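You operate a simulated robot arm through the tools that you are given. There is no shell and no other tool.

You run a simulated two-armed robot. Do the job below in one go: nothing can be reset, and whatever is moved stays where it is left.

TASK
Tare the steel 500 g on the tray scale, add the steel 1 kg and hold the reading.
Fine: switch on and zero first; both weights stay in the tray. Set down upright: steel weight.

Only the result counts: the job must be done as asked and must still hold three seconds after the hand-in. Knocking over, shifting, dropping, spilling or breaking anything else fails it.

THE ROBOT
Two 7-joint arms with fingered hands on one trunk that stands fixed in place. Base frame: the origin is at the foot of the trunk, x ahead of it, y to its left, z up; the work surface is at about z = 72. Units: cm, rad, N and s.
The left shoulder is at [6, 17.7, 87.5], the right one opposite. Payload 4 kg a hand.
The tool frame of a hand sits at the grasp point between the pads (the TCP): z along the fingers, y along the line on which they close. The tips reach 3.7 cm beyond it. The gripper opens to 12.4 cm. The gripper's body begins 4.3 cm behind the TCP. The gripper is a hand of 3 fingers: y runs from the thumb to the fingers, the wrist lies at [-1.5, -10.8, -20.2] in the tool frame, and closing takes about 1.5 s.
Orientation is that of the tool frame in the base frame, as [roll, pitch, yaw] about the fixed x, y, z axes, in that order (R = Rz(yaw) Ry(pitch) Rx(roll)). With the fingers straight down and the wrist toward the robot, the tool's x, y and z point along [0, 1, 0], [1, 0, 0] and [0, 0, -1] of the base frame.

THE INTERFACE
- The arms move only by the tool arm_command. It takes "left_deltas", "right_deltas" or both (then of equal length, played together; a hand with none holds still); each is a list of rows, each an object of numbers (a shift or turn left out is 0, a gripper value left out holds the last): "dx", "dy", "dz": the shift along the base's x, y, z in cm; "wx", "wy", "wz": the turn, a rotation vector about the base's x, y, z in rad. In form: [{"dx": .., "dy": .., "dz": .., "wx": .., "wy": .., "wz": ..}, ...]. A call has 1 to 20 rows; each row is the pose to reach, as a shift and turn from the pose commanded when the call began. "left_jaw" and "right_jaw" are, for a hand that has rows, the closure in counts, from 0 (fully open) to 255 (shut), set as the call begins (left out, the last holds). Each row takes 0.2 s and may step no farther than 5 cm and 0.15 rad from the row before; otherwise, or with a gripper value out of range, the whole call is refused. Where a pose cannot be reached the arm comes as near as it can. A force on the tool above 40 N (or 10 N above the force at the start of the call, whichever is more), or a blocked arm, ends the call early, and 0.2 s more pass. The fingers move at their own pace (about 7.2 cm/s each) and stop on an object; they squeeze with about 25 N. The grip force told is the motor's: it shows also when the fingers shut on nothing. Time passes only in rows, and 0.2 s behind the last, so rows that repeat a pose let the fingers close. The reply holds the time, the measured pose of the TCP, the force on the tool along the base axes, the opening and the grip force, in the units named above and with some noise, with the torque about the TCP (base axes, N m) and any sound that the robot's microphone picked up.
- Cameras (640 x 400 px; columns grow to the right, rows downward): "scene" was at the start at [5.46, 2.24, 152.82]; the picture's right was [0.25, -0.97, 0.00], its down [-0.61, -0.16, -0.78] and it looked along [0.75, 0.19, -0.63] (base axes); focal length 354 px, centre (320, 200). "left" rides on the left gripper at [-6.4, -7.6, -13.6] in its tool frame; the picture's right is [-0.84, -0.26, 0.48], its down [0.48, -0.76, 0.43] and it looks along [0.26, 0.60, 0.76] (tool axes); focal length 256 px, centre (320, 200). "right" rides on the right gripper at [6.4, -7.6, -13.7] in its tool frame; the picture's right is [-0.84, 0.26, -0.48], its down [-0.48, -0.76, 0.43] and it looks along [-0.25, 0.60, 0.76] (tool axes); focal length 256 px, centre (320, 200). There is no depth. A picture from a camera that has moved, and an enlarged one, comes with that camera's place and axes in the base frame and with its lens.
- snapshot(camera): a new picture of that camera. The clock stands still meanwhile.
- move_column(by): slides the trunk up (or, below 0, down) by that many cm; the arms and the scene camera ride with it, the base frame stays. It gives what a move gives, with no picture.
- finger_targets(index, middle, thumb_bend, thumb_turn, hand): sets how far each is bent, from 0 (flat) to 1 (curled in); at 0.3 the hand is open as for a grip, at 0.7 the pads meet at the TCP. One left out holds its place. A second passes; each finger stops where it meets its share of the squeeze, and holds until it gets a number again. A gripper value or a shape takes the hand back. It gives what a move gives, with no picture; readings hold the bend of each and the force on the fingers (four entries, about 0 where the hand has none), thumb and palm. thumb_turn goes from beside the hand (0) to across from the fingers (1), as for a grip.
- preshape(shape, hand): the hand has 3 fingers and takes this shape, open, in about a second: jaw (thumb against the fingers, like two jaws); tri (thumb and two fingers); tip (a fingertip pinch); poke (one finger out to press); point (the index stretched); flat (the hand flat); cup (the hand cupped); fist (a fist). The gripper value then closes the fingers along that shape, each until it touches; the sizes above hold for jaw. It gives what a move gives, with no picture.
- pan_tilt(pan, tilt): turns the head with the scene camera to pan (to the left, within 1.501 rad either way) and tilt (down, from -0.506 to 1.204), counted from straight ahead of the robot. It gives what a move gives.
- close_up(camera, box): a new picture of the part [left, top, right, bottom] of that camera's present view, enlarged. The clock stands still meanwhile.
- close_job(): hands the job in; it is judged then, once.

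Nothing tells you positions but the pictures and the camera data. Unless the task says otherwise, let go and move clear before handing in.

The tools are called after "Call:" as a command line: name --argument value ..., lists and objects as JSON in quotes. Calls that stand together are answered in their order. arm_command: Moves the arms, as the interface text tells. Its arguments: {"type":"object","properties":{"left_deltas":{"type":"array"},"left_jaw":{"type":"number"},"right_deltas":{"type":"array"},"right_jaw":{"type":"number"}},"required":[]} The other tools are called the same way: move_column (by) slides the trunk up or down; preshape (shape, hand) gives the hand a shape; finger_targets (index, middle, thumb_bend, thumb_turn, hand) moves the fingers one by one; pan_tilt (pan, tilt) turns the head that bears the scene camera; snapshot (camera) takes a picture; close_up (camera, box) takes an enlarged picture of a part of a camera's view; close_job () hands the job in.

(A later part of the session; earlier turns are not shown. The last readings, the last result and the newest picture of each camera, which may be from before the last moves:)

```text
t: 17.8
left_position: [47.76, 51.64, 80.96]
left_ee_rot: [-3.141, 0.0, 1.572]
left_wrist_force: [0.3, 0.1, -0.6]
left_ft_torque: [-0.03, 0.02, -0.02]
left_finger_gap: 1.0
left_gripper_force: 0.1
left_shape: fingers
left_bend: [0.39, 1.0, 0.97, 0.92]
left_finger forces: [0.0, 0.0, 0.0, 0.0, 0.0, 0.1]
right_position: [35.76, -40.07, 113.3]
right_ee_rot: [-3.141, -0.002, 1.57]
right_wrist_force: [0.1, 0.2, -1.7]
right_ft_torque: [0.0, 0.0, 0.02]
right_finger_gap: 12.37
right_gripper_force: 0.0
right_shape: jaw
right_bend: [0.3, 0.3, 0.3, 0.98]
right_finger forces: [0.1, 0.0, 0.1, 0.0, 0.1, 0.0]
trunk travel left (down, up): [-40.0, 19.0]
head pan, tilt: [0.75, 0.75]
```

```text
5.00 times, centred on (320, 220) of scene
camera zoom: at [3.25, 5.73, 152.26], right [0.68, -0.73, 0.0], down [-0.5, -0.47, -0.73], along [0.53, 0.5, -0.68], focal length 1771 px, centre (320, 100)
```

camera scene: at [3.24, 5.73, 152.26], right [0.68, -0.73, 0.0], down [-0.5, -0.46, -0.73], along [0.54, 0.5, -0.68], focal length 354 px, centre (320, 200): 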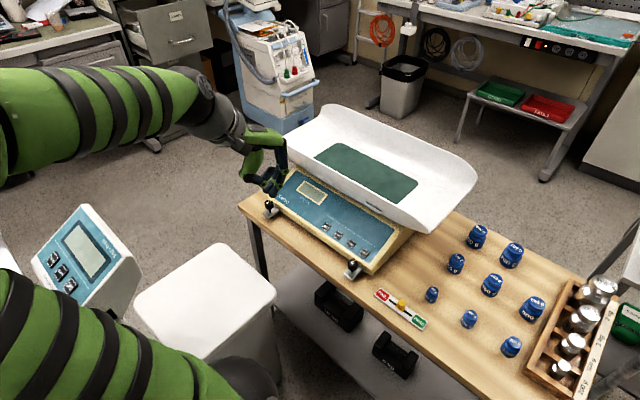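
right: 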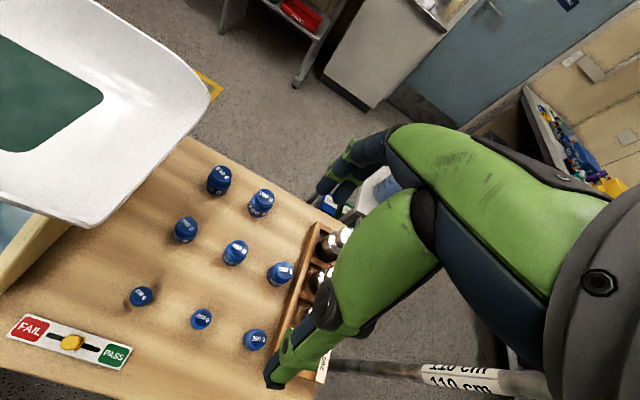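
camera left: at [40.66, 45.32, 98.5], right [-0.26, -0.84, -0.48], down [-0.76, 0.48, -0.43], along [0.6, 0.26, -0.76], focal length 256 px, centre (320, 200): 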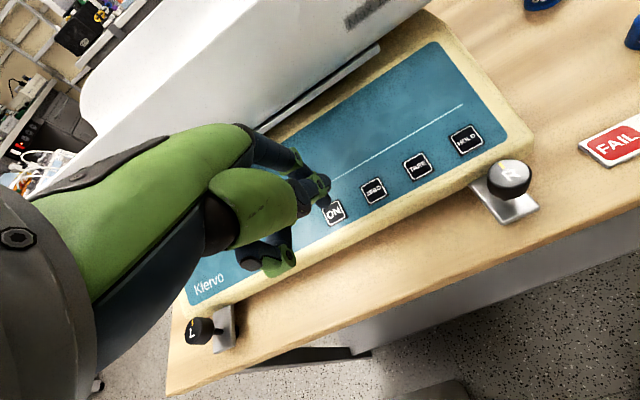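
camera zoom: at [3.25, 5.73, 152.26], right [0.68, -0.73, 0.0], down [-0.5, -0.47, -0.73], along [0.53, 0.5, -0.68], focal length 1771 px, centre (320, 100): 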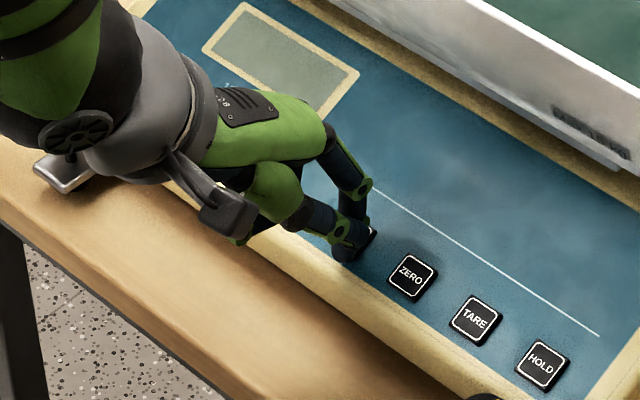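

The fingertip is really about (6, -0.8, -3.9) from the TCP, so it now hovers over the near-right corner of the ON key. I'll lift, shift 1.2 cm forward and 0.6 cm left, then press.

Call:
arm_command --left_deltas '[{"dz": 1.0}, {"dx": 1.2, "dy": 0.6, "dz": 1.0}, {"dx": 1.2, "dy": 0.6, "dz": 0.5}, {"dx": 1.2, "dy": 0.6, "dz": 0.2}]'

Call:
close_up --camera "left" --box '[260, 140, 420, 240]'

Call:
close_up --camera "scene" --box '[280, 180, 360, 260]'

```text
t: 18.8
left_position: [48.97, 52.31, 81.49]
left_ee_rot: [-3.141, 0.001, 1.572]
left_wrist_force: [0.0, 0.1, 1.8]
left_ft_torque: [0.02, -0.05, 0.02]
left_finger_gap: 1.0
left_gripper_force: 0.4
left_shape: fingers
left_bend: [0.39, 1.0, 0.97, 0.92]
left_finger forces: [1.2, 0.1, 0.0, 0.0, 0.1, 0.0]
right_position: [35.67, -40.27, 113.29]
right_ee_rot: [-3.141, -0.001, 1.57]
right_wrist_force: [1.2, 0.2, 0.1]
right_ft_torque: [-0.02, -0.02, 0.01]
right_finger_gap: 12.39
right_gripper_force: 0.1
right_shape: jaw
right_bend: [0.3, 0.3, 0.3, 0.98]
right_finger forces: [0.1, 0.1, 0.0, 0.1, 0.1, 0.0]
trunk travel left (down, up): [-40.0, 19.0]
head pan, tilt: [0.75, 0.75]
```

```text
4.00 times, centred on (340, 190) of left
camera zoom: at [41.54, 45.9, 95.1], right [-0.26, -0.84, -0.48], down [-0.76, 0.48, -0.43], along [0.6, 0.26, -0.76], focal length 1024 px, centre (240, 240)
```

zoom: 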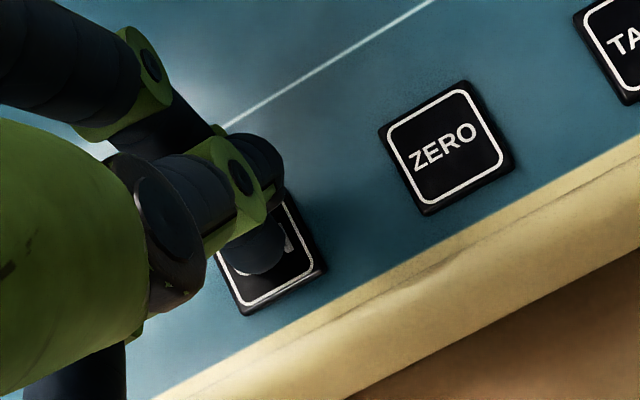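

```text
5.00 times, centred on (320, 220) of scene
camera zoom: at [3.22, 5.73, 152.26], right [0.68, -0.73, 0.0], down [-0.5, -0.47, -0.73], along [0.53, 0.5, -0.68], focal length 1771 px, centre (320, 100)
```

zoom: 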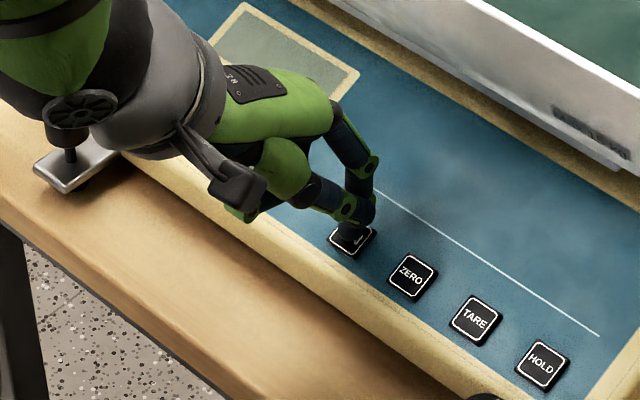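

The tip touches the ON key (about 1.8 N). I'll press a few millimetres deeper and then release.

Call:
arm_command --left_deltas '[{"dz": -0.15}, {"dz": -0.3}]'

Call:
close_up --camera "scene" --box '[280, 160, 370, 260]'

```text
t: 19.4
left_position: [49.09, 52.13, 81.17]
left_ee_rot: [3.14, 0.0, 1.572]
left_wrist_force: [-0.2, -0.5, 7.0]
left_ft_torque: [-0.04, -0.34, -0.04]
left_finger_gap: 1.01
left_gripper_force: 3.5
left_shape: fingers
left_bend: [0.39, 1.0, 0.97, 0.92]
left_finger forces: [7.0, 0.0, 0.1, 0.1, 0.0, 0.0]
right_position: [35.64, -40.21, 113.37]
right_ee_rot: [3.14, 0.0, 1.57]
right_wrist_force: [-0.3, -0.2, 1.7]
right_ft_torque: [0.0, 0.01, 0.02]
right_finger_gap: 12.37
right_gripper_force: 0.0
right_shape: jaw
right_bend: [0.3, 0.3, 0.3, 0.98]
right_finger forces: [0.0, 0.0, 0.0, 0.0, 0.0, 0.0]
trunk travel left (down, up): [-40.0, 19.0]
head pan, tilt: [0.75, 0.75]
heard: click
```

```text
4.00 times, centred on (325, 210) of scene
camera zoom: at [3.19, 5.69, 152.27], right [0.68, -0.73, 0.0], down [-0.5, -0.46, -0.73], along [0.54, 0.5, -0.68], focal length 1417 px, centre (300, 160)
```

zoom: 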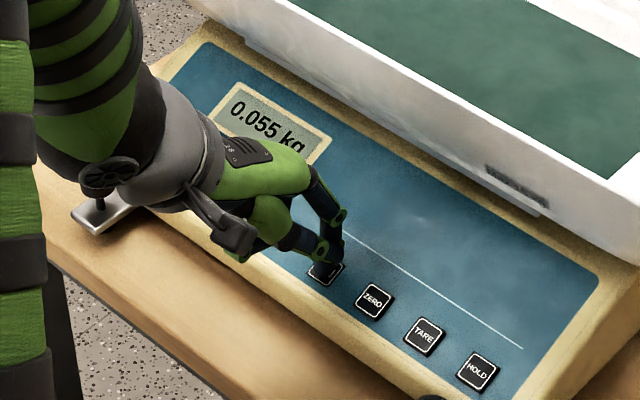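

A click was heard and the display shows 0.055 kg, so the scale is on. I'll lift, move to above ZERO (4.55 cm to the right), and read the display again.

Call:
arm_command --left_deltas '[{"dz": 0.8}, {"dz": 1.8}, {"dy": -2.3, "dz": 1.8}, {"dy": -4.55, "dz": 1.8}, {"dy": -4.55, "dz": 1.3}, {"dy": -4.55, "dz": 1.0}]'

Call:
close_up --camera "scene" --box '[280, 160, 370, 260]'

Call:
close_up --camera "left" --box '[260, 140, 420, 240]'

```text
t: 20.8
left_position: [48.94, 47.88, 82.09]
left_ee_rot: [3.14, 0.0, 1.571]
left_wrist_force: [0.0, 0.0, 0.2]
left_ft_torque: [0.02, -0.01, 0.02]
left_finger_gap: 1.0
left_gripper_force: 0.2
left_shape: fingers
left_bend: [0.39, 1.0, 0.97, 0.92]
left_finger forces: [0.0, 0.0, 0.1, 0.0, 0.0, 0.0]
right_position: [35.62, -40.07, 113.23]
right_ee_rot: [-3.141, -0.001, 1.571]
right_wrist_force: [0.5, 0.7, -0.3]
right_ft_torque: [0.0, -0.02, 0.02]
right_finger_gap: 12.37
right_gripper_force: 0.1
right_shape: jaw
right_bend: [0.3, 0.3, 0.3, 0.98]
right_finger forces: [0.0, 0.0, 0.0, 0.1, 0.0, 0.1]
trunk travel left (down, up): [-40.0, 19.0]
head pan, tilt: [0.75, 0.75]
```

```text
4.00 times, centred on (325, 210) of scene
camera zoom: at [3.24, 5.74, 152.26], right [0.68, -0.73, 0.0], down [-0.5, -0.47, -0.73], along [0.53, 0.5, -0.68], focal length 1417 px, centre (300, 160)
```

zoom: 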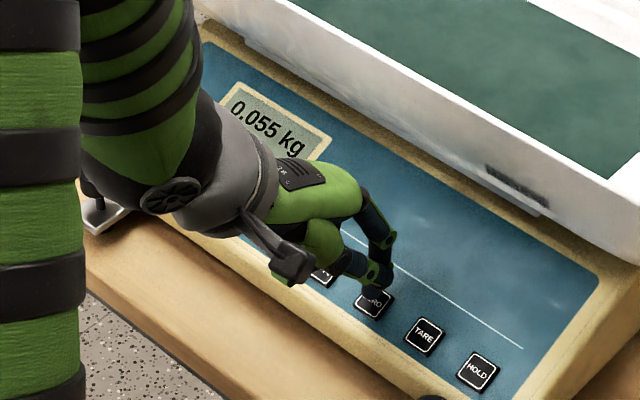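

```text
4.00 times, centred on (340, 190) of left
camera zoom: at [41.48, 41.41, 95.74], right [-0.26, -0.84, -0.48], down [-0.76, 0.48, -0.43], along [0.6, 0.26, -0.76], focal length 1024 px, centre (240, 240)
```

zoom: 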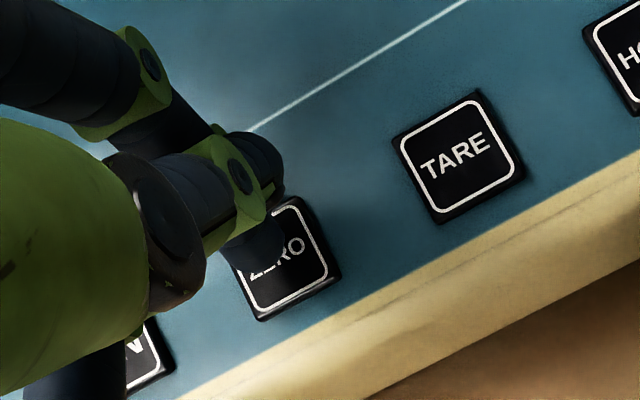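

The display steadies at 0.055 kg with the tray empty. The tip is just above ZERO, so I nudge 0.3 cm right and press.

Call:
arm_command --left_deltas '[{"dy": -0.35}, {"dy": -0.35, "dz": -0.5}, {"dy": -0.35, "dz": -0.8}, {"dy": -0.35, "dz": -1.0}, {"dy": -0.35, "dz": -1.15}]'

Call:
close_up --camera "scene" --box '[280, 160, 370, 260]'

```text
t: 22.0
left_position: [48.89, 47.43, 81.05]
left_ee_rot: [3.139, 0.0, 1.571]
left_wrist_force: [-0.6, -0.4, 8.2]
left_ft_torque: [-0.05, -0.39, -0.05]
left_finger_gap: 0.99
left_gripper_force: 3.7
left_shape: fingers
left_bend: [0.39, 1.0, 0.97, 0.92]
left_finger forces: [7.9, 0.0, 0.1, 0.0, 0.0, 0.0]
right_position: [35.61, -40.14, 113.21]
right_ee_rot: [-3.141, 0.0, 1.573]
right_wrist_force: [0.1, -0.2, 0.0]
right_ft_torque: [-0.03, 0.0, -0.01]
right_finger_gap: 12.37
right_gripper_force: 0.1
right_shape: jaw
right_bend: [0.3, 0.3, 0.3, 0.98]
right_finger forces: [0.0, 0.0, 0.0, 0.0, 0.0, 0.0]
trunk travel left (down, up): [-40.0, 19.0]
head pan, tilt: [0.75, 0.75]
heard: click
```

```text
4.00 times, centred on (325, 210) of scene
camera zoom: at [3.19, 5.69, 152.28], right [0.68, -0.73, 0.0], down [-0.5, -0.46, -0.73], along [0.54, 0.5, -0.68], focal length 1417 px, centre (300, 160)
```

zoom: 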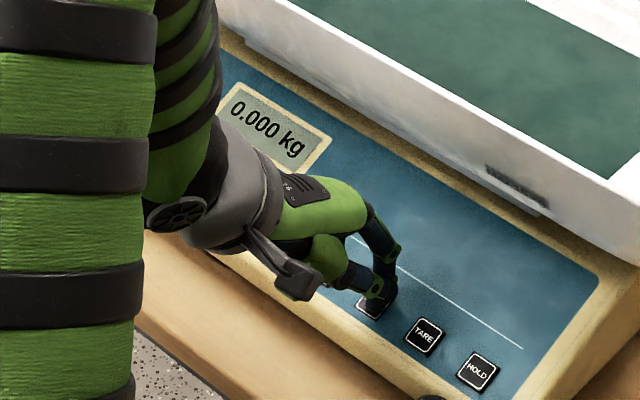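

The display reads 0.000 kg. I'll lift off, reshape the hand to a jaw, and carry it high over the bench towards the steel rack.

Call:
arm_command --left_deltas '[{"dz": 2}, {"dz": 6}, {"dx": -1, "dz": 10.5}, {"dx": -2, "dz": 15}, {"dx": -2, "dz": 19.5}, {"dx": -2, "dz": 24}]'

Call:
preshape --hand "left" --shape "jaw"

Call:
arm_command --left_deltas '[{"dx": 1, "dy": -4.5}, {"dx": 2, "dy": -9}, {"dx": 3, "dy": -13.5}, {"dx": 4, "dy": -18}, {"dx": 5, "dy": -22.5}, {"dx": 6, "dy": -27}, {"dx": 7, "dy": -31.5}, {"dx": 8, "dy": -36}, {"dx": 9, "dy": -40.5}, {"dx": 10, "dy": -45}, {"dx": 11, "dy": -49.5}, {"dx": 12, "dy": -54}, {"dx": 13, "dy": -56}, {"dx": 13, "dy": -56}]'

Call:
pan_tilt --pan 0.1 --tilt 0.75

Call:
snapshot --camera "scene"

Call:
snapshot --camera "left"

```text
t: 23.4
left_position: [46.85, 47.36, 104.7]
left_ee_rot: [3.141, 0.0, 1.572]
left_wrist_force: [0.0, -0.7, -0.1]
left_ft_torque: [-0.02, 0.05, -0.02]
left_finger_gap: 1.01
left_gripper_force: 0.1
left_shape: fingers
left_bend: [0.39, 1.0, 0.97, 0.92]
left_finger forces: [0.1, 0.1, 0.0, 0.0, 0.0, 0.0]
right_position: [35.61, -40.17, 113.19]
right_ee_rot: [-3.142, -0.001, 1.571]
right_wrist_force: [-0.1, -1.0, -0.5]
right_ft_torque: [-0.01, 0.01, -0.02]
right_finger_gap: 12.37
right_gripper_force: 0.1
right_shape: jaw
right_bend: [0.3, 0.3, 0.3, 0.98]
right_finger forces: [0.0, 0.1, 0.1, 0.0, 0.1, 0.1]
trunk travel left (down, up): [-40.0, 19.0]
head pan, tilt: [0.75, 0.75]
```

```text
t: 24.3
left_position: [47.07, 47.17, 104.86]
left_ee_rot: [3.14, 0.001, 1.57]
left_wrist_force: [0.0, 0.6, -0.9]
left_ft_torque: [-0.02, -0.03, 0.0]
left_finger_gap: 12.34
left_gripper_force: 0.0
left_shape: jaw
left_bend: [0.3, 0.3, 0.3, 0.97]
left_finger forces: [0.1, 0.1, 0.0, 0.0, 0.0, 0.1]
right_position: [35.55, -40.14, 113.16]
right_ee_rot: [-3.14, 0.0, 1.57]
right_wrist_force: [-0.5, 0.3, 0.1]
right_ft_torque: [-0.01, 0.0, 0.06]
right_finger_gap: 12.35
right_gripper_force: 0.0
right_shape: jaw
right_bend: [0.3, 0.3, 0.3, 0.98]
right_finger forces: [0.0, 0.0, 0.1, 0.0, 0.0, 0.0]
trunk travel left (down, up): [-40.0, 19.0]
head pan, tilt: [0.75, 0.75]
```

```text
t: 27.3
left_position: [59.93, -8.47, 104.93]
left_ee_rot: [-3.14, 0.0, 1.571]
left_wrist_force: [-0.1, -0.2, -0.4]
left_ft_torque: [0.02, 0.0, 0.0]
left_finger_gap: 12.38
left_gripper_force: 0.0
left_shape: jaw
left_bend: [0.3, 0.3, 0.3, 0.98]
left_finger forces: [0.0, 0.0, 0.0, 0.0, 0.0, 0.1]
right_position: [35.57, -40.17, 113.23]
right_ee_rot: [3.141, 0.002, 1.571]
right_wrist_force: [0.0, -0.8, 0.0]
right_ft_torque: [0.01, 0.02, 0.02]
right_finger_gap: 12.37
right_gripper_force: 0.0
right_shape: jaw
right_bend: [0.3, 0.3, 0.3, 0.98]
right_finger forces: [0.0, 0.1, 0.0, 0.0, 0.0, 0.0]
trunk travel left (down, up): [-40.0, 19.0]
head pan, tilt: [0.75, 0.75]
```

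```text
t: 28.3
left_position: [59.87, -8.6, 105.04]
left_ee_rot: [3.14, -0.001, 1.571]
left_wrist_force: [-0.5, 0.6, -0.4]
left_ft_torque: [-0.03, 0.02, 0.0]
left_finger_gap: 12.34
left_gripper_force: 0.0
left_shape: jaw
left_bend: [0.3, 0.3, 0.3, 0.98]
left_finger forces: [0.0, 0.1, 0.0, 0.0, 0.0, 0.0]
right_position: [35.66, -40.11, 113.3]
right_ee_rot: [3.141, -0.001, 1.572]
right_wrist_force: [1.2, -0.9, 0.3]
right_ft_torque: [0.01, 0.0, 0.0]
right_finger_gap: 12.37
right_gripper_force: 0.1
right_shape: jaw
right_bend: [0.3, 0.3, 0.3, 0.98]
right_finger forces: [0.0, 0.0, 0.1, 0.0, 0.1, 0.0]
trunk travel left (down, up): [-40.0, 19.0]
head pan, tilt: [0.099, 0.75]
```

```text
taken
camera scene: at [5.43, 0.9, 152.26], right [0.1, -0.99, 0.0], down [-0.68, -0.07, -0.73], along [0.73, 0.07, -0.68], focal length 354 px, centre (320, 200)
```

scene: 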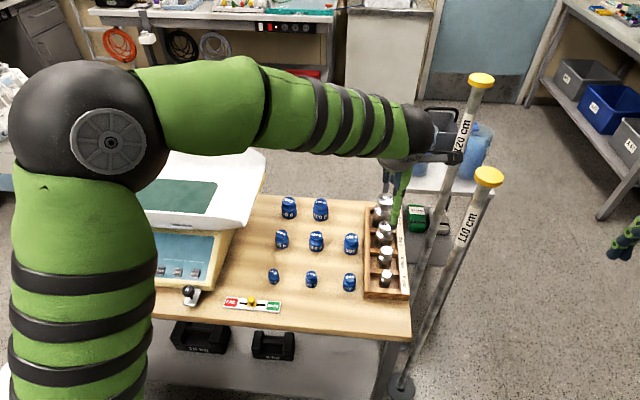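

```text
taken
camera left: at [52.49, -14.89, 118.62], right [-0.26, -0.84, -0.48], down [-0.76, 0.48, -0.43], along [0.6, 0.26, -0.76], focal length 256 px, centre (320, 200)
```

left: 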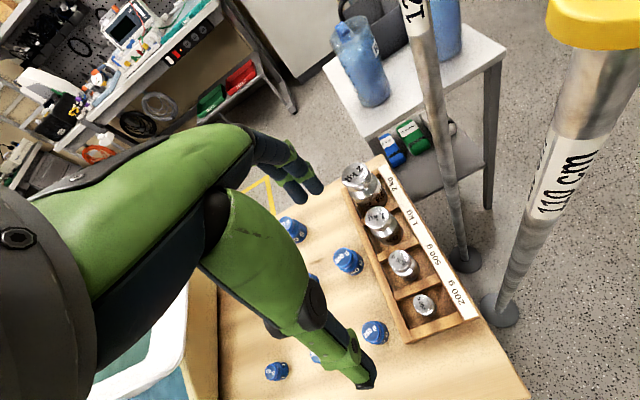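

The left hand is above the bench in front of the rack, and the poles are about 15 cm clear on the right. I'll zoom on the rack from both cameras to locate the 500 g and the 1 kg weights.

Call:
close_up --camera "left" --box '[320, 145, 490, 350]'

Call:
close_up --camera "scene" --box '[340, 180, 430, 310]'

```text
1.95 times, centred on (405, 248) of left
camera zoom: at [52.49, -14.89, 118.62], right [-0.26, -0.84, -0.48], down [-0.76, 0.48, -0.43], along [0.6, 0.26, -0.76], focal length 500 px, centre (154, 107)
```

zoom: 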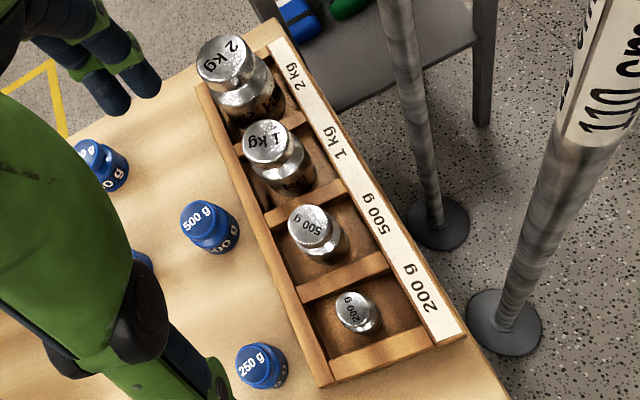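

```text
3.08 times, centred on (385, 245) of scene
camera zoom: at [5.43, 0.9, 152.26], right [0.1, -0.99, 0.0], down [-0.68, -0.07, -0.73], along [0.73, 0.07, -0.68], focal length 1090 px, centre (120, 62)
```

zoom: 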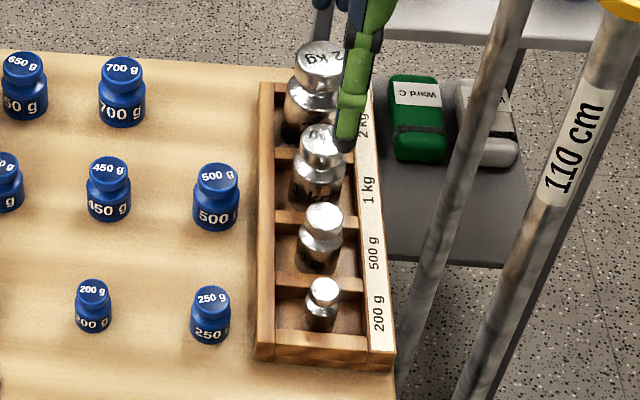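

The labels confirm the slots: the steel 500 g has its knob top near (65.7, -10.6, 79.2) and the 1 kg near (73.5, -10.4, 80). I'll zoom in on their shape and the rack's wall height before grasping.

Call:
close_up --camera "scene" --box '[360, 215, 420, 302]'

Call:
close_up --camera "left" --box '[340, 190, 480, 350]'

```text
4.60 times, centred on (390, 258) of scene
camera zoom: at [5.43, 0.9, 152.26], right [0.1, -0.99, 0.0], down [-0.68, -0.07, -0.73], along [0.73, 0.07, -0.68], focal length 1628 px, centre (-2, -69)
```

zoom: 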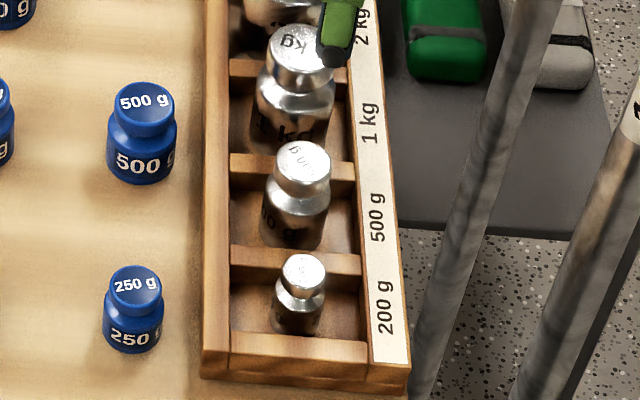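

```text
2.50 times, centred on (410, 270) of left
camera zoom: at [52.49, -14.89, 118.62], right [-0.26, -0.84, -0.48], down [-0.76, 0.48, -0.43], along [0.6, 0.26, -0.76], focal length 640 px, centre (95, 25)
```

zoom: 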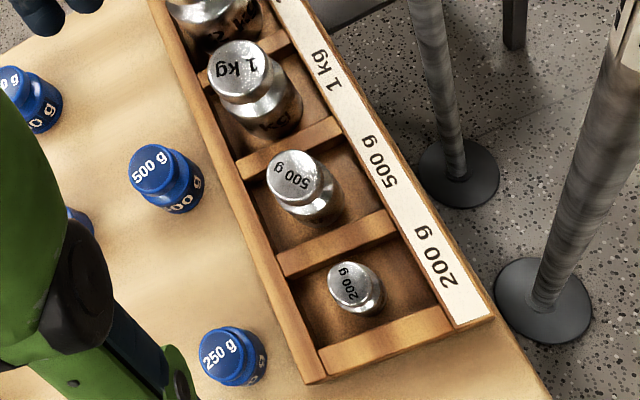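

The weight's body is about 4 cm wide with a 3.3 cm knob, and the rack walls top out near z = 75. I'll turn the hand 90° so the fingers close across the rack, clear of the neighbouring weights, and hover above the 500 g.

Call:
arm_command --left_deltas '[{"dx": 0.5, "wz": -0.13}, {"dx": 1, "wz": -0.26}, {"dx": 1.5, "wz": -0.39}, {"dx": 2, "wz": -0.52}, {"dx": 2.5, "wz": -0.65, "dy": -0.5}, {"dx": 3, "wz": -0.78, "dy": -1}, {"dx": 3.5, "wz": -0.91, "dy": -1.4}, {"dx": 4, "wz": -1.04, "dy": -1.8}, {"dx": 4.5, "wz": -1.17, "dy": -2.1}, {"dx": 5, "wz": -1.3, "dy": -2.1}, {"dx": 5.5, "wz": -1.43, "dy": -2.1}, {"dx": 5.8, "wz": -1.57, "dy": -2.1}, {"dx": 5.8, "wz": -1.57, "dy": -2.1, "dz": -4}, {"dx": 5.8, "wz": -1.57, "dy": -2.1, "dz": -8}, {"dx": 5.8, "wz": -1.57, "dy": -2.1, "dz": -11}, {"dx": 5.8, "wz": -1.57, "dy": -2.1, "dz": -11}]'

Call:
snapshot --camera "left"

Call:
snapshot --camera "scene"

```text
t: 31.7
left_position: [65.87, -10.76, 93.89]
left_ee_rot: [3.142, 0.001, 0.0]
left_wrist_force: [-0.6, 0.1, -0.9]
left_ft_torque: [-0.03, 0.0, 0.01]
left_finger_gap: 12.38
left_gripper_force: 0.1
left_shape: jaw
left_bend: [0.3, 0.3, 0.3, 0.98]
left_finger forces: [0.1, 0.0, 0.1, 0.1, 0.0, 0.1]
right_position: [35.61, -40.15, 113.32]
right_ee_rot: [3.141, -0.001, 1.57]
right_wrist_force: [0.4, -0.7, -0.7]
right_ft_torque: [0.02, 0.0, 0.0]
right_finger_gap: 12.36
right_gripper_force: 0.1
right_shape: jaw
right_bend: [0.3, 0.3, 0.3, 0.98]
right_finger forces: [0.0, 0.1, 0.0, 0.0, 0.1, 0.0]
trunk travel left (down, up): [-40.0, 19.0]
head pan, tilt: [0.099, 0.75]
```

```text
taken
camera left: at [59.5, -3.26, 107.62], right [-0.84, 0.26, -0.48], down [0.48, 0.76, -0.43], along [0.26, -0.6, -0.76], focal length 256 px, centre (320, 200)
```

left: 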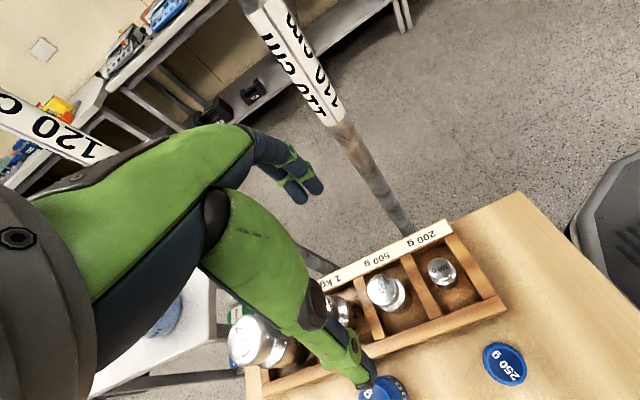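

```text
taken
camera scene: at [5.43, 0.89, 152.26], right [0.1, -1.0, 0.0], down [-0.68, -0.07, -0.73], along [0.73, 0.07, -0.68], focal length 354 px, centre (320, 200)
```

scene: 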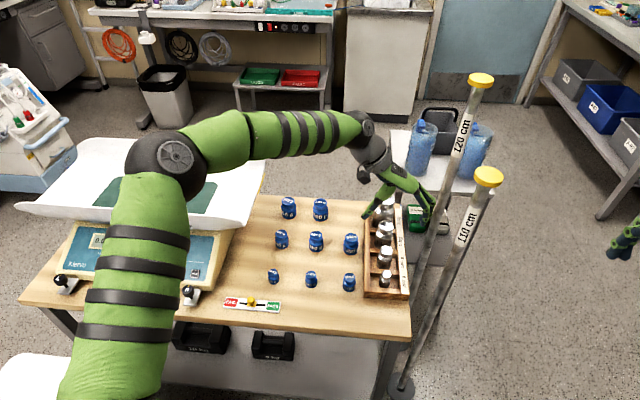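

The hand is turned and above the rack. I'll zoom in to check the 500 g's position against the hand's line before descending.

Call:
close_up --camera "left" --box '[300, 220, 500, 400]'

Call:
close_up --camera "scene" --box '[340, 150, 440, 300]'

```text
2.22 times, centred on (400, 310) of left
camera zoom: at [59.5, -3.26, 107.62], right [-0.84, 0.26, -0.48], down [0.48, 0.76, -0.43], along [0.26, -0.6, -0.76], focal length 569 px, centre (142, -44)
```

zoom: 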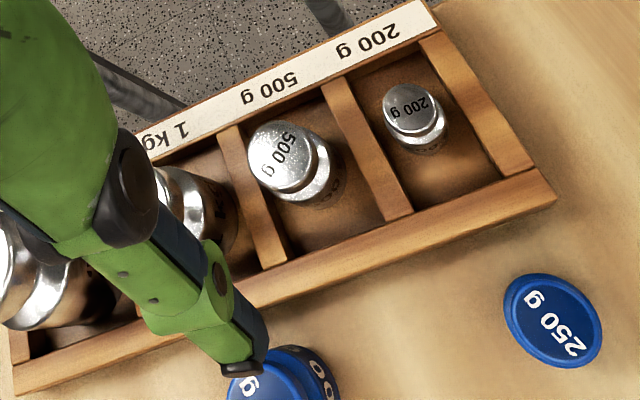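

```text
2.67 times, centred on (390, 225) of scene
camera zoom: at [5.43, 0.89, 152.26], right [0.1, -1.0, 0.0], down [-0.68, -0.07, -0.73], along [0.73, 0.07, -0.68], focal length 944 px, centre (133, 133)
```

zoom: 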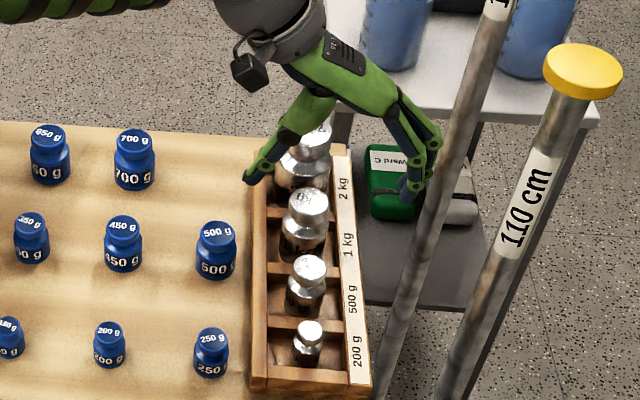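

The 500 g sits at (65.6, -10.6), nearly under the TCP. I'll partly close the fingers to about 7.5 cm and descend until the tips straddle the knob.

Call:
arm_command --left_deltas '[{"dx": -0.2, "dy": 0.1}, {"dx": -0.2, "dy": 0.1, "dz": -2}, {"dx": -0.2, "dy": 0.1, "dz": -5}, {"dx": -0.2, "dy": 0.1, "dz": -8}, {"dx": -0.2, "dy": 0.1, "dz": -10.5}, {"dx": -0.2, "dy": 0.1, "dz": -12}, {"dx": -0.2, "dy": 0.1, "dz": -12}]' --left_jaw 100

Call:
snapshot --camera "left"

Call:
close_up --camera "scene" --box '[340, 180, 440, 310]'

```text
t: 33.3
left_position: [65.45, -10.63, 81.94]
left_ee_rot: [-3.14, 0.0, 0.001]
left_wrist_force: [-0.2, 0.1, -0.2]
left_ft_torque: [0.0, 0.0, -0.01]
left_finger_gap: 7.57
left_gripper_force: 0.0
left_shape: jaw
left_bend: [0.38, 0.41, 0.53, 0.99]
left_finger forces: [0.0, 0.0, 0.1, 0.1, 0.0, 0.0]
right_position: [35.64, -40.15, 113.23]
right_ee_rot: [-3.141, 0.0, 1.571]
right_wrist_force: [-0.3, -0.4, -0.2]
right_ft_torque: [-0.02, 0.0, 0.03]
right_finger_gap: 12.34
right_gripper_force: 0.1
right_shape: jaw
right_bend: [0.3, 0.3, 0.3, 0.98]
right_finger forces: [0.1, 0.1, 0.0, 0.0, 0.1, 0.1]
trunk travel left (down, up): [-40.0, 19.0]
head pan, tilt: [0.099, 0.75]
```

```text
taken
camera left: at [59.13, -3.02, 95.64], right [-0.84, 0.26, -0.48], down [0.48, 0.76, -0.43], along [0.26, -0.6, -0.76], focal length 256 px, centre (320, 200)
```

left: 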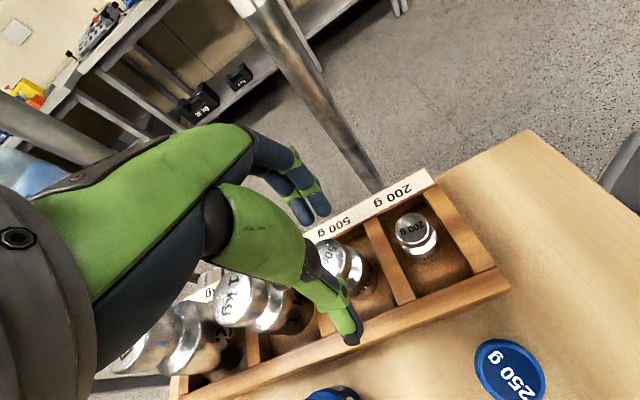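

```text
3.08 times, centred on (390, 245) of scene
camera zoom: at [5.43, 0.89, 152.26], right [0.1, -1.0, 0.0], down [-0.68, -0.07, -0.73], along [0.73, 0.07, -0.68], focal length 1090 px, centre (105, 62)
```

zoom: 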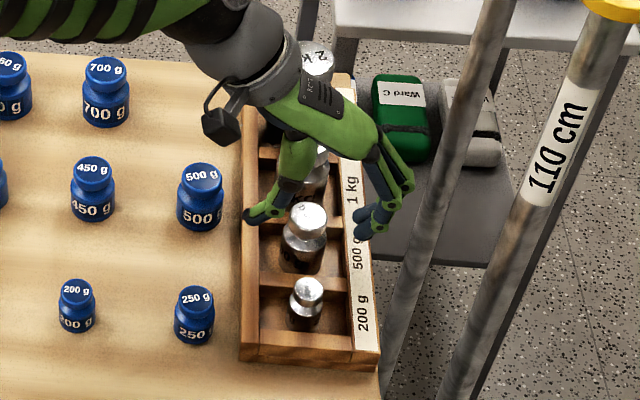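

The fingers and thumb are on both sides of the 500 g. I'll zoom in to check the offset along x before going lower.

Call:
close_up --camera "left" --box '[240, 130, 440, 360]'

Call:
close_up --camera "scene" --box '[360, 215, 420, 285]'

```text
1.74 times, centred on (340, 245) of left
camera zoom: at [59.13, -3.02, 95.64], right [-0.84, 0.26, -0.48], down [0.48, 0.76, -0.43], along [0.26, -0.6, -0.76], focal length 445 px, centre (285, 122)
```

zoom: 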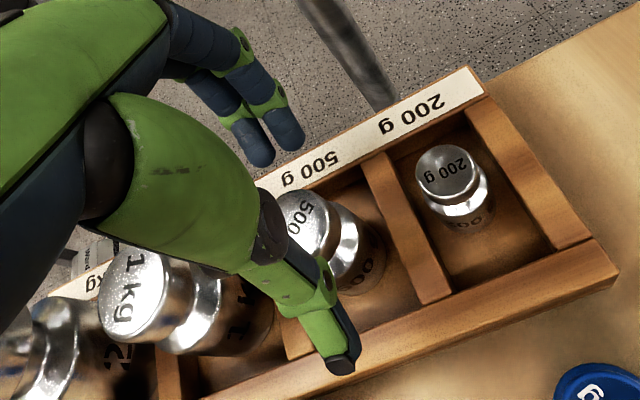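

```text
5.71 times, centred on (390, 250) of scene
camera zoom: at [5.43, 0.89, 152.26], right [0.1, -1.0, 0.0], down [-0.68, -0.07, -0.73], along [0.73, 0.07, -0.68], focal length 2024 px, centre (-80, -86)
```

zoom: 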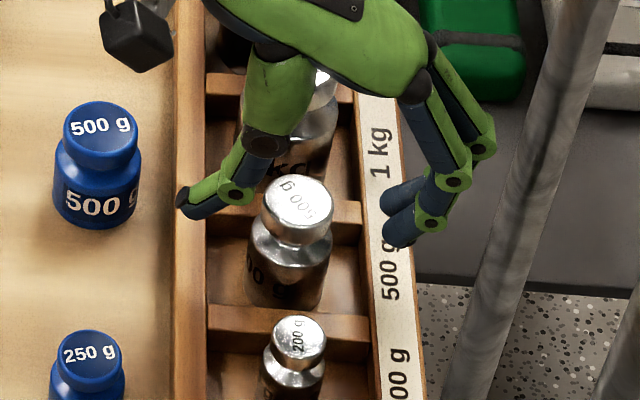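

The thumb and fingers are centred on the 500 g. I'll lower to TCP z ≈ 79 and close the grip.

Call:
arm_command --left_deltas '[{"dx": 0.1, "dz": -1}, {"dx": 0.1, "dz": -2}, {"dx": 0.1, "dz": -2.8}, {"dx": 0.1, "dz": -2.8}]'

Call:
close_up --camera "scene" --box '[360, 215, 420, 285]'

Call:
close_up --camera "left" --box '[240, 130, 440, 360]'

```text
t: 34.3
left_position: [65.65, -10.69, 79.11]
left_ee_rot: [-3.141, -0.001, 0.002]
left_wrist_force: [-0.3, 0.1, -0.1]
left_ft_torque: [0.0, 0.01, -0.03]
left_finger_gap: 7.57
left_gripper_force: 0.1
left_shape: jaw
left_bend: [0.38, 0.41, 0.53, 0.99]
left_finger forces: [0.0, 0.0, 0.0, 0.0, 0.0, 0.0]
right_position: [35.74, -40.04, 113.25]
right_ee_rot: [3.141, 0.002, 1.572]
right_wrist_force: [-0.1, 0.5, 0.7]
right_ft_torque: [-0.01, -0.01, 0.01]
right_finger_gap: 12.37
right_gripper_force: 0.1
right_shape: jaw
right_bend: [0.3, 0.3, 0.3, 0.98]
right_finger forces: [0.1, 0.0, 0.1, 0.0, 0.0, 0.1]
trunk travel left (down, up): [-40.0, 19.0]
head pan, tilt: [0.099, 0.75]
```

```text
5.71 times, centred on (390, 250) of scene
camera zoom: at [5.43, 0.89, 152.26], right [0.1, -1.0, 0.0], down [-0.68, -0.07, -0.73], along [0.73, 0.07, -0.68], focal length 2024 px, centre (-80, -86)
```

zoom: 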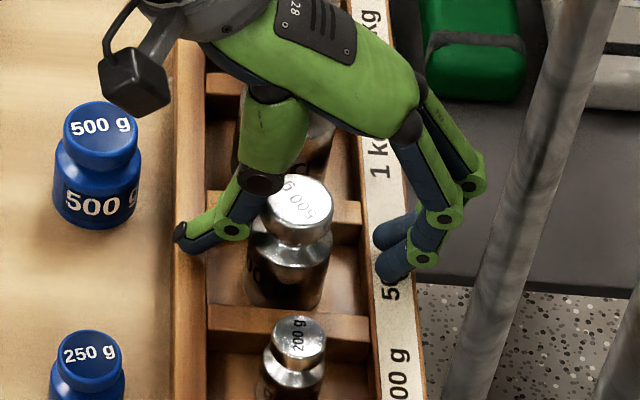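

```text
1.74 times, centred on (340, 245) of left
camera zoom: at [59.33, -3.14, 92.84], right [-0.84, 0.26, -0.48], down [0.48, 0.76, -0.43], along [0.26, -0.6, -0.76], focal length 445 px, centre (285, 122)
```

zoom: 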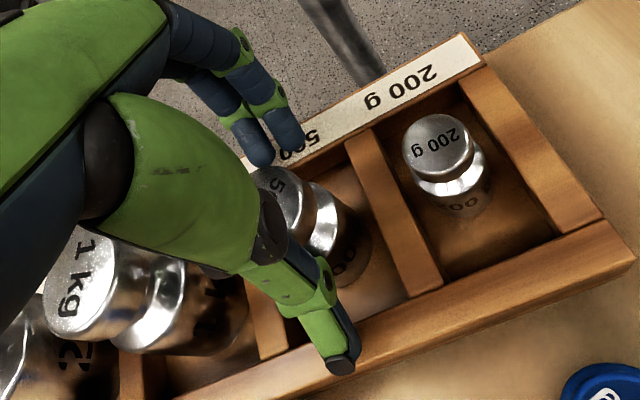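

The tips are just above the rack walls on both sides of the weight. Now I close the grip.

Call:
arm_command --left_deltas '[{}, {}, {}, {}, {}, {}, {}, {}]' --left_jaw 255

Call:
close_up --camera "scene" --box '[360, 215, 420, 285]'

Call:
close_up --camera "left" --box '[240, 130, 440, 360]'

```text
t: 36.1
left_position: [65.65, -10.69, 79.38]
left_ee_rot: [3.141, -0.002, 0.002]
left_wrist_force: [1.0, -4.0, 13.0]
left_ft_torque: [-0.45, -0.04, 0.01]
left_finger_gap: 3.58
left_gripper_force: 25.0
left_shape: jaw
left_bend: [0.59, 0.61, 0.58, 1.0]
left_finger forces: [18.2, 12.5, 0.1, 0.0, 30.2, 0.1]
right_position: [35.53, -40.15, 113.29]
right_ee_rot: [3.141, 0.001, 1.57]
right_wrist_force: [0.4, -0.6, -0.6]
right_ft_torque: [0.0, 0.04, 0.02]
right_finger_gap: 12.36
right_gripper_force: 0.1
right_shape: jaw
right_bend: [0.3, 0.3, 0.3, 0.98]
right_finger forces: [0.0, 0.1, 0.0, 0.1, 0.0, 0.0]
trunk travel left (down, up): [-40.0, 19.0]
head pan, tilt: [0.099, 0.75]
```

```text
5.71 times, centred on (390, 250) of scene
camera zoom: at [5.33, 0.89, 152.27], right [0.1, -1.0, 0.0], down [-0.68, -0.07, -0.73], along [0.73, 0.07, -0.68], focal length 2024 px, centre (-80, -86)
```

zoom: 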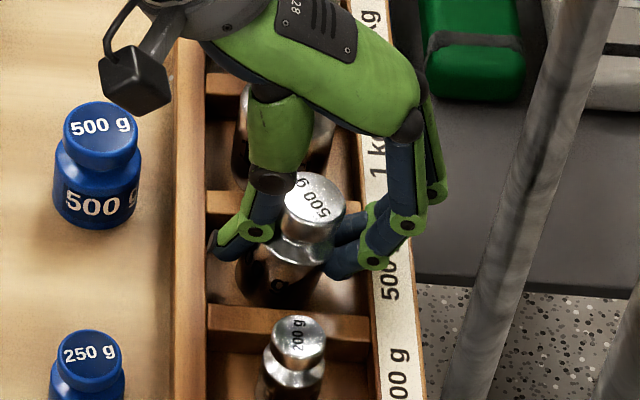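

```text
1.74 times, centred on (340, 245) of left
camera zoom: at [59.28, -3.15, 92.96], right [-0.84, 0.26, -0.48], down [0.48, 0.76, -0.43], along [0.26, -0.6, -0.76], focal length 445 px, centre (285, 122)
```

zoom: 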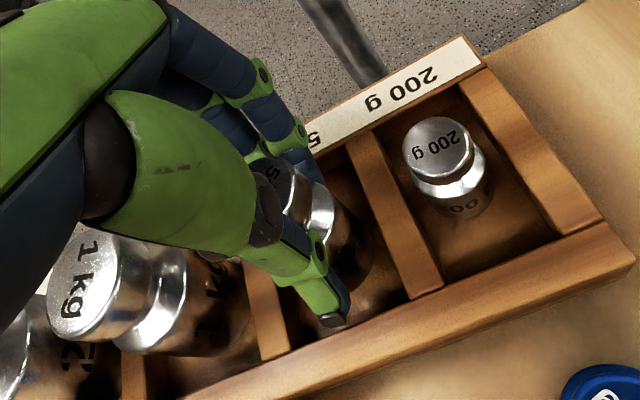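

The grip closed at 3.6 cm with 25 N, but there is an upward push of 13 N and the weight looks tilted. I'll look closer before lifting.

Call:
close_up --camera "scene" --box '[375, 232, 410, 274]'

Call:
close_up --camera "left" --box '[310, 190, 410, 290]'

```text
9.52 times, centred on (392, 253) of scene
camera zoom: at [5.33, 0.89, 152.27], right [0.1, -1.0, 0.0], down [-0.68, -0.07, -0.73], along [0.73, 0.07, -0.68], focal length 3373 px, centre (-370, -305)
```

zoom: 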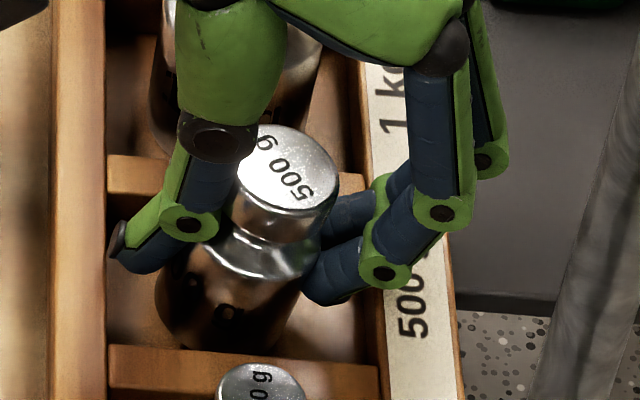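

```text
4.00 times, centred on (360, 240) of left
camera zoom: at [59.28, -3.15, 92.96], right [-0.84, 0.26, -0.48], down [0.48, 0.76, -0.43], along [0.26, -0.6, -0.76], focal length 1024 px, centre (160, 40)
```

zoom: 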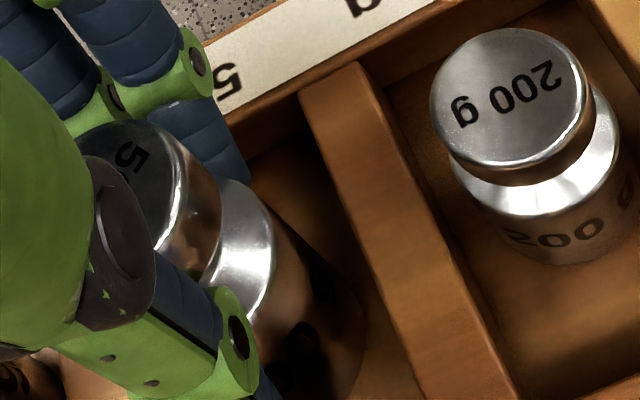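

The weight is firmly gripped with its top leaning about 20° toward the fingers. That is repeatable, and I can correct it by tilting the hand before setting down. I'll lift slowly and watch.

Call:
arm_command --left_deltas '[{"dz": 0.4}, {"dz": 0.9}, {"dz": 1.5}, {"dz": 2.5}, {"dz": 4}, {"dz": 6}, {"dz": 6}]'

Call:
close_up --camera "scene" --box '[350, 190, 430, 280]'

Call:
close_up --camera "left" --box '[240, 150, 440, 350]'

```text
t: 37.7
left_position: [65.75, -10.56, 85.15]
left_ee_rot: [3.141, 0.0, 0.0]
left_wrist_force: [0.5, -0.6, -4.9]
left_ft_torque: [-0.01, -0.01, -0.03]
left_finger_gap: 3.44
left_gripper_force: 24.8
left_shape: jaw
left_bend: [0.59, 0.62, 0.58, 1.0]
left_finger forces: [17.3, 11.0, 0.0, 0.0, 27.9, 0.0]
right_position: [35.67, -40.17, 113.27]
right_ee_rot: [-3.141, -0.001, 1.572]
right_wrist_force: [-0.4, 0.3, -0.2]
right_ft_torque: [0.0, 0.01, -0.01]
right_finger_gap: 12.38
right_gripper_force: 0.0
right_shape: jaw
right_bend: [0.3, 0.3, 0.3, 0.98]
right_finger forces: [0.0, 0.0, 0.1, 0.1, 0.1, 0.0]
trunk travel left (down, up): [-40.0, 19.0]
head pan, tilt: [0.099, 0.75]
```

```text
4.44 times, centred on (390, 235) of scene
camera zoom: at [5.46, 0.89, 152.26], right [0.1, -1.0, 0.0], down [-0.68, -0.07, -0.73], along [0.73, 0.07, -0.68], focal length 1574 px, centre (9, 44)
```

zoom: 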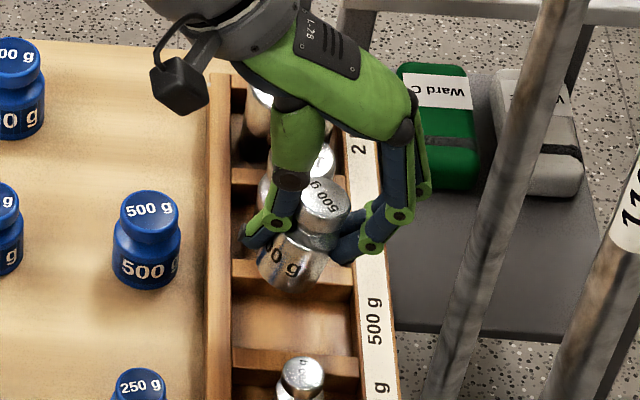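

```text
2.00 times, centred on (340, 250) of left
camera zoom: at [59.52, -2.89, 98.84], right [-0.84, 0.26, -0.48], down [0.48, 0.76, -0.43], along [0.25, -0.6, -0.76], focal length 512 px, centre (280, 100)
```

zoom: 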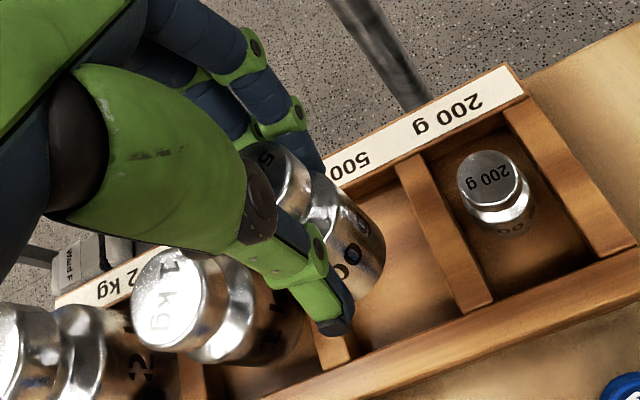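

The 500 g is lifted (4.9 N) and leans about 15° toward the fingers. I'll raise it clear and tilt the hand to bring the weight upright, checking from both cameras.

Call:
arm_command --left_deltas '[{"dz": 3}, {"dz": 6}, {"dz": 9, "wx": -0.1}, {"dz": 12, "wx": -0.2}, {"dz": 14, "wx": -0.28}, {"dz": 14, "wx": -0.28}, {"dz": 14, "wx": -0.28}]'

Call:
close_up --camera "scene" --box '[350, 120, 450, 230]'

Call:
close_up --camera "left" --box '[240, 150, 440, 350]'

```text
t: 39.3
left_position: [65.82, -10.78, 99.04]
left_ee_rot: [2.86, 0.0, 0.003]
left_wrist_force: [-0.1, 0.2, -5.1]
left_ft_torque: [0.04, -0.02, 0.0]
left_finger_gap: 3.44
left_gripper_force: 25.4
left_shape: jaw
left_bend: [0.59, 0.62, 0.58, 1.0]
left_finger forces: [17.2, 11.0, 0.1, 0.0, 29.1, 0.0]
right_position: [35.61, -40.19, 113.35]
right_ee_rot: [-3.141, -0.001, 1.572]
right_wrist_force: [0.0, 0.2, -0.2]
right_ft_torque: [0.03, -0.03, -0.02]
right_finger_gap: 12.38
right_gripper_force: 0.0
right_shape: jaw
right_bend: [0.3, 0.3, 0.3, 0.98]
right_finger forces: [0.0, 0.0, 0.0, 0.0, 0.1, 0.1]
trunk travel left (down, up): [-40.0, 19.0]
head pan, tilt: [0.099, 0.75]
```

```text
3.64 times, centred on (400, 175) of scene
camera zoom: at [5.46, 0.88, 152.26], right [0.1, -0.99, 0.0], down [-0.68, -0.07, -0.73], along [0.73, 0.07, -0.68], focal length 1288 px, centre (29, 291)
```

zoom: 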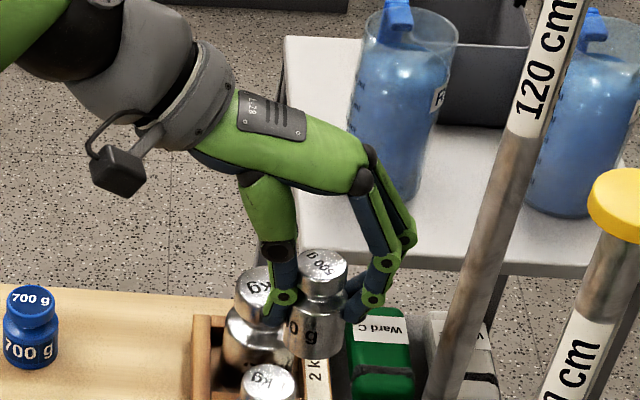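

```text
2.00 times, centred on (340, 250) of left
camera zoom: at [59.49, 0.28, 110.11], right [-0.84, 0.11, -0.53], down [0.48, 0.61, -0.63], along [0.26, -0.78, -0.57], focal length 512 px, centre (280, 100)
```

zoom: 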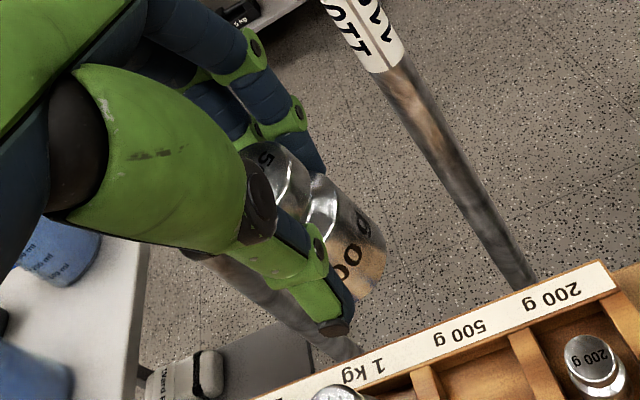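

The weight looks nearly upright now. I'll zoom in to measure the remaining tilt.

Call:
close_up --camera "scene" --box '[385, 175, 425, 225]'

Call:
close_up --camera "left" --box '[330, 200, 450, 320]'

```text
8.00 times, centred on (405, 200) of scene
camera zoom: at [5.46, 0.88, 152.26], right [0.1, -0.99, 0.0], down [-0.68, -0.07, -0.73], along [0.73, 0.07, -0.68], focal length 2834 px, centre (-360, 200)
```

zoom: 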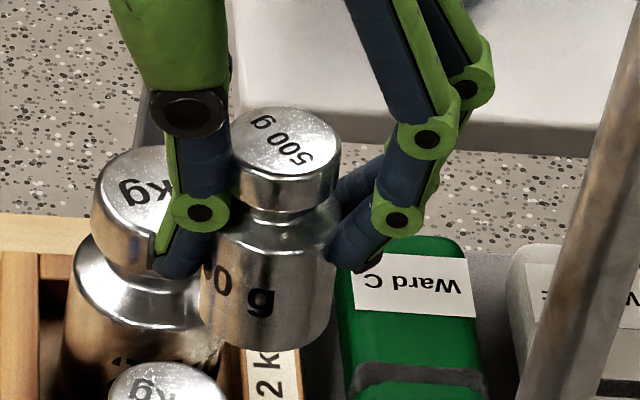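

```text
3.33 times, centred on (390, 260) of left
camera zoom: at [59.49, 0.28, 110.11], right [-0.84, 0.11, -0.53], down [0.48, 0.61, -0.63], along [0.26, -0.78, -0.57], focal length 853 px, centre (87, 0)
```

zoom: 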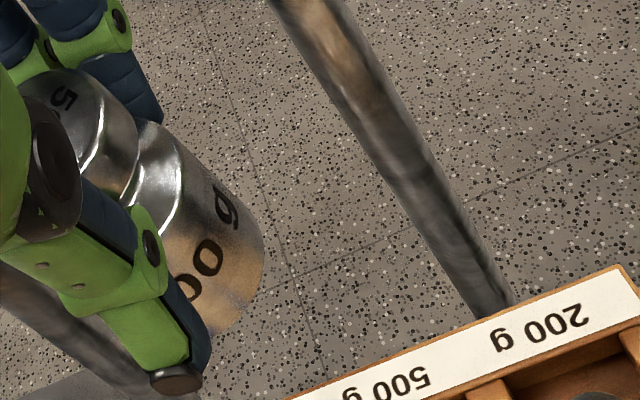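

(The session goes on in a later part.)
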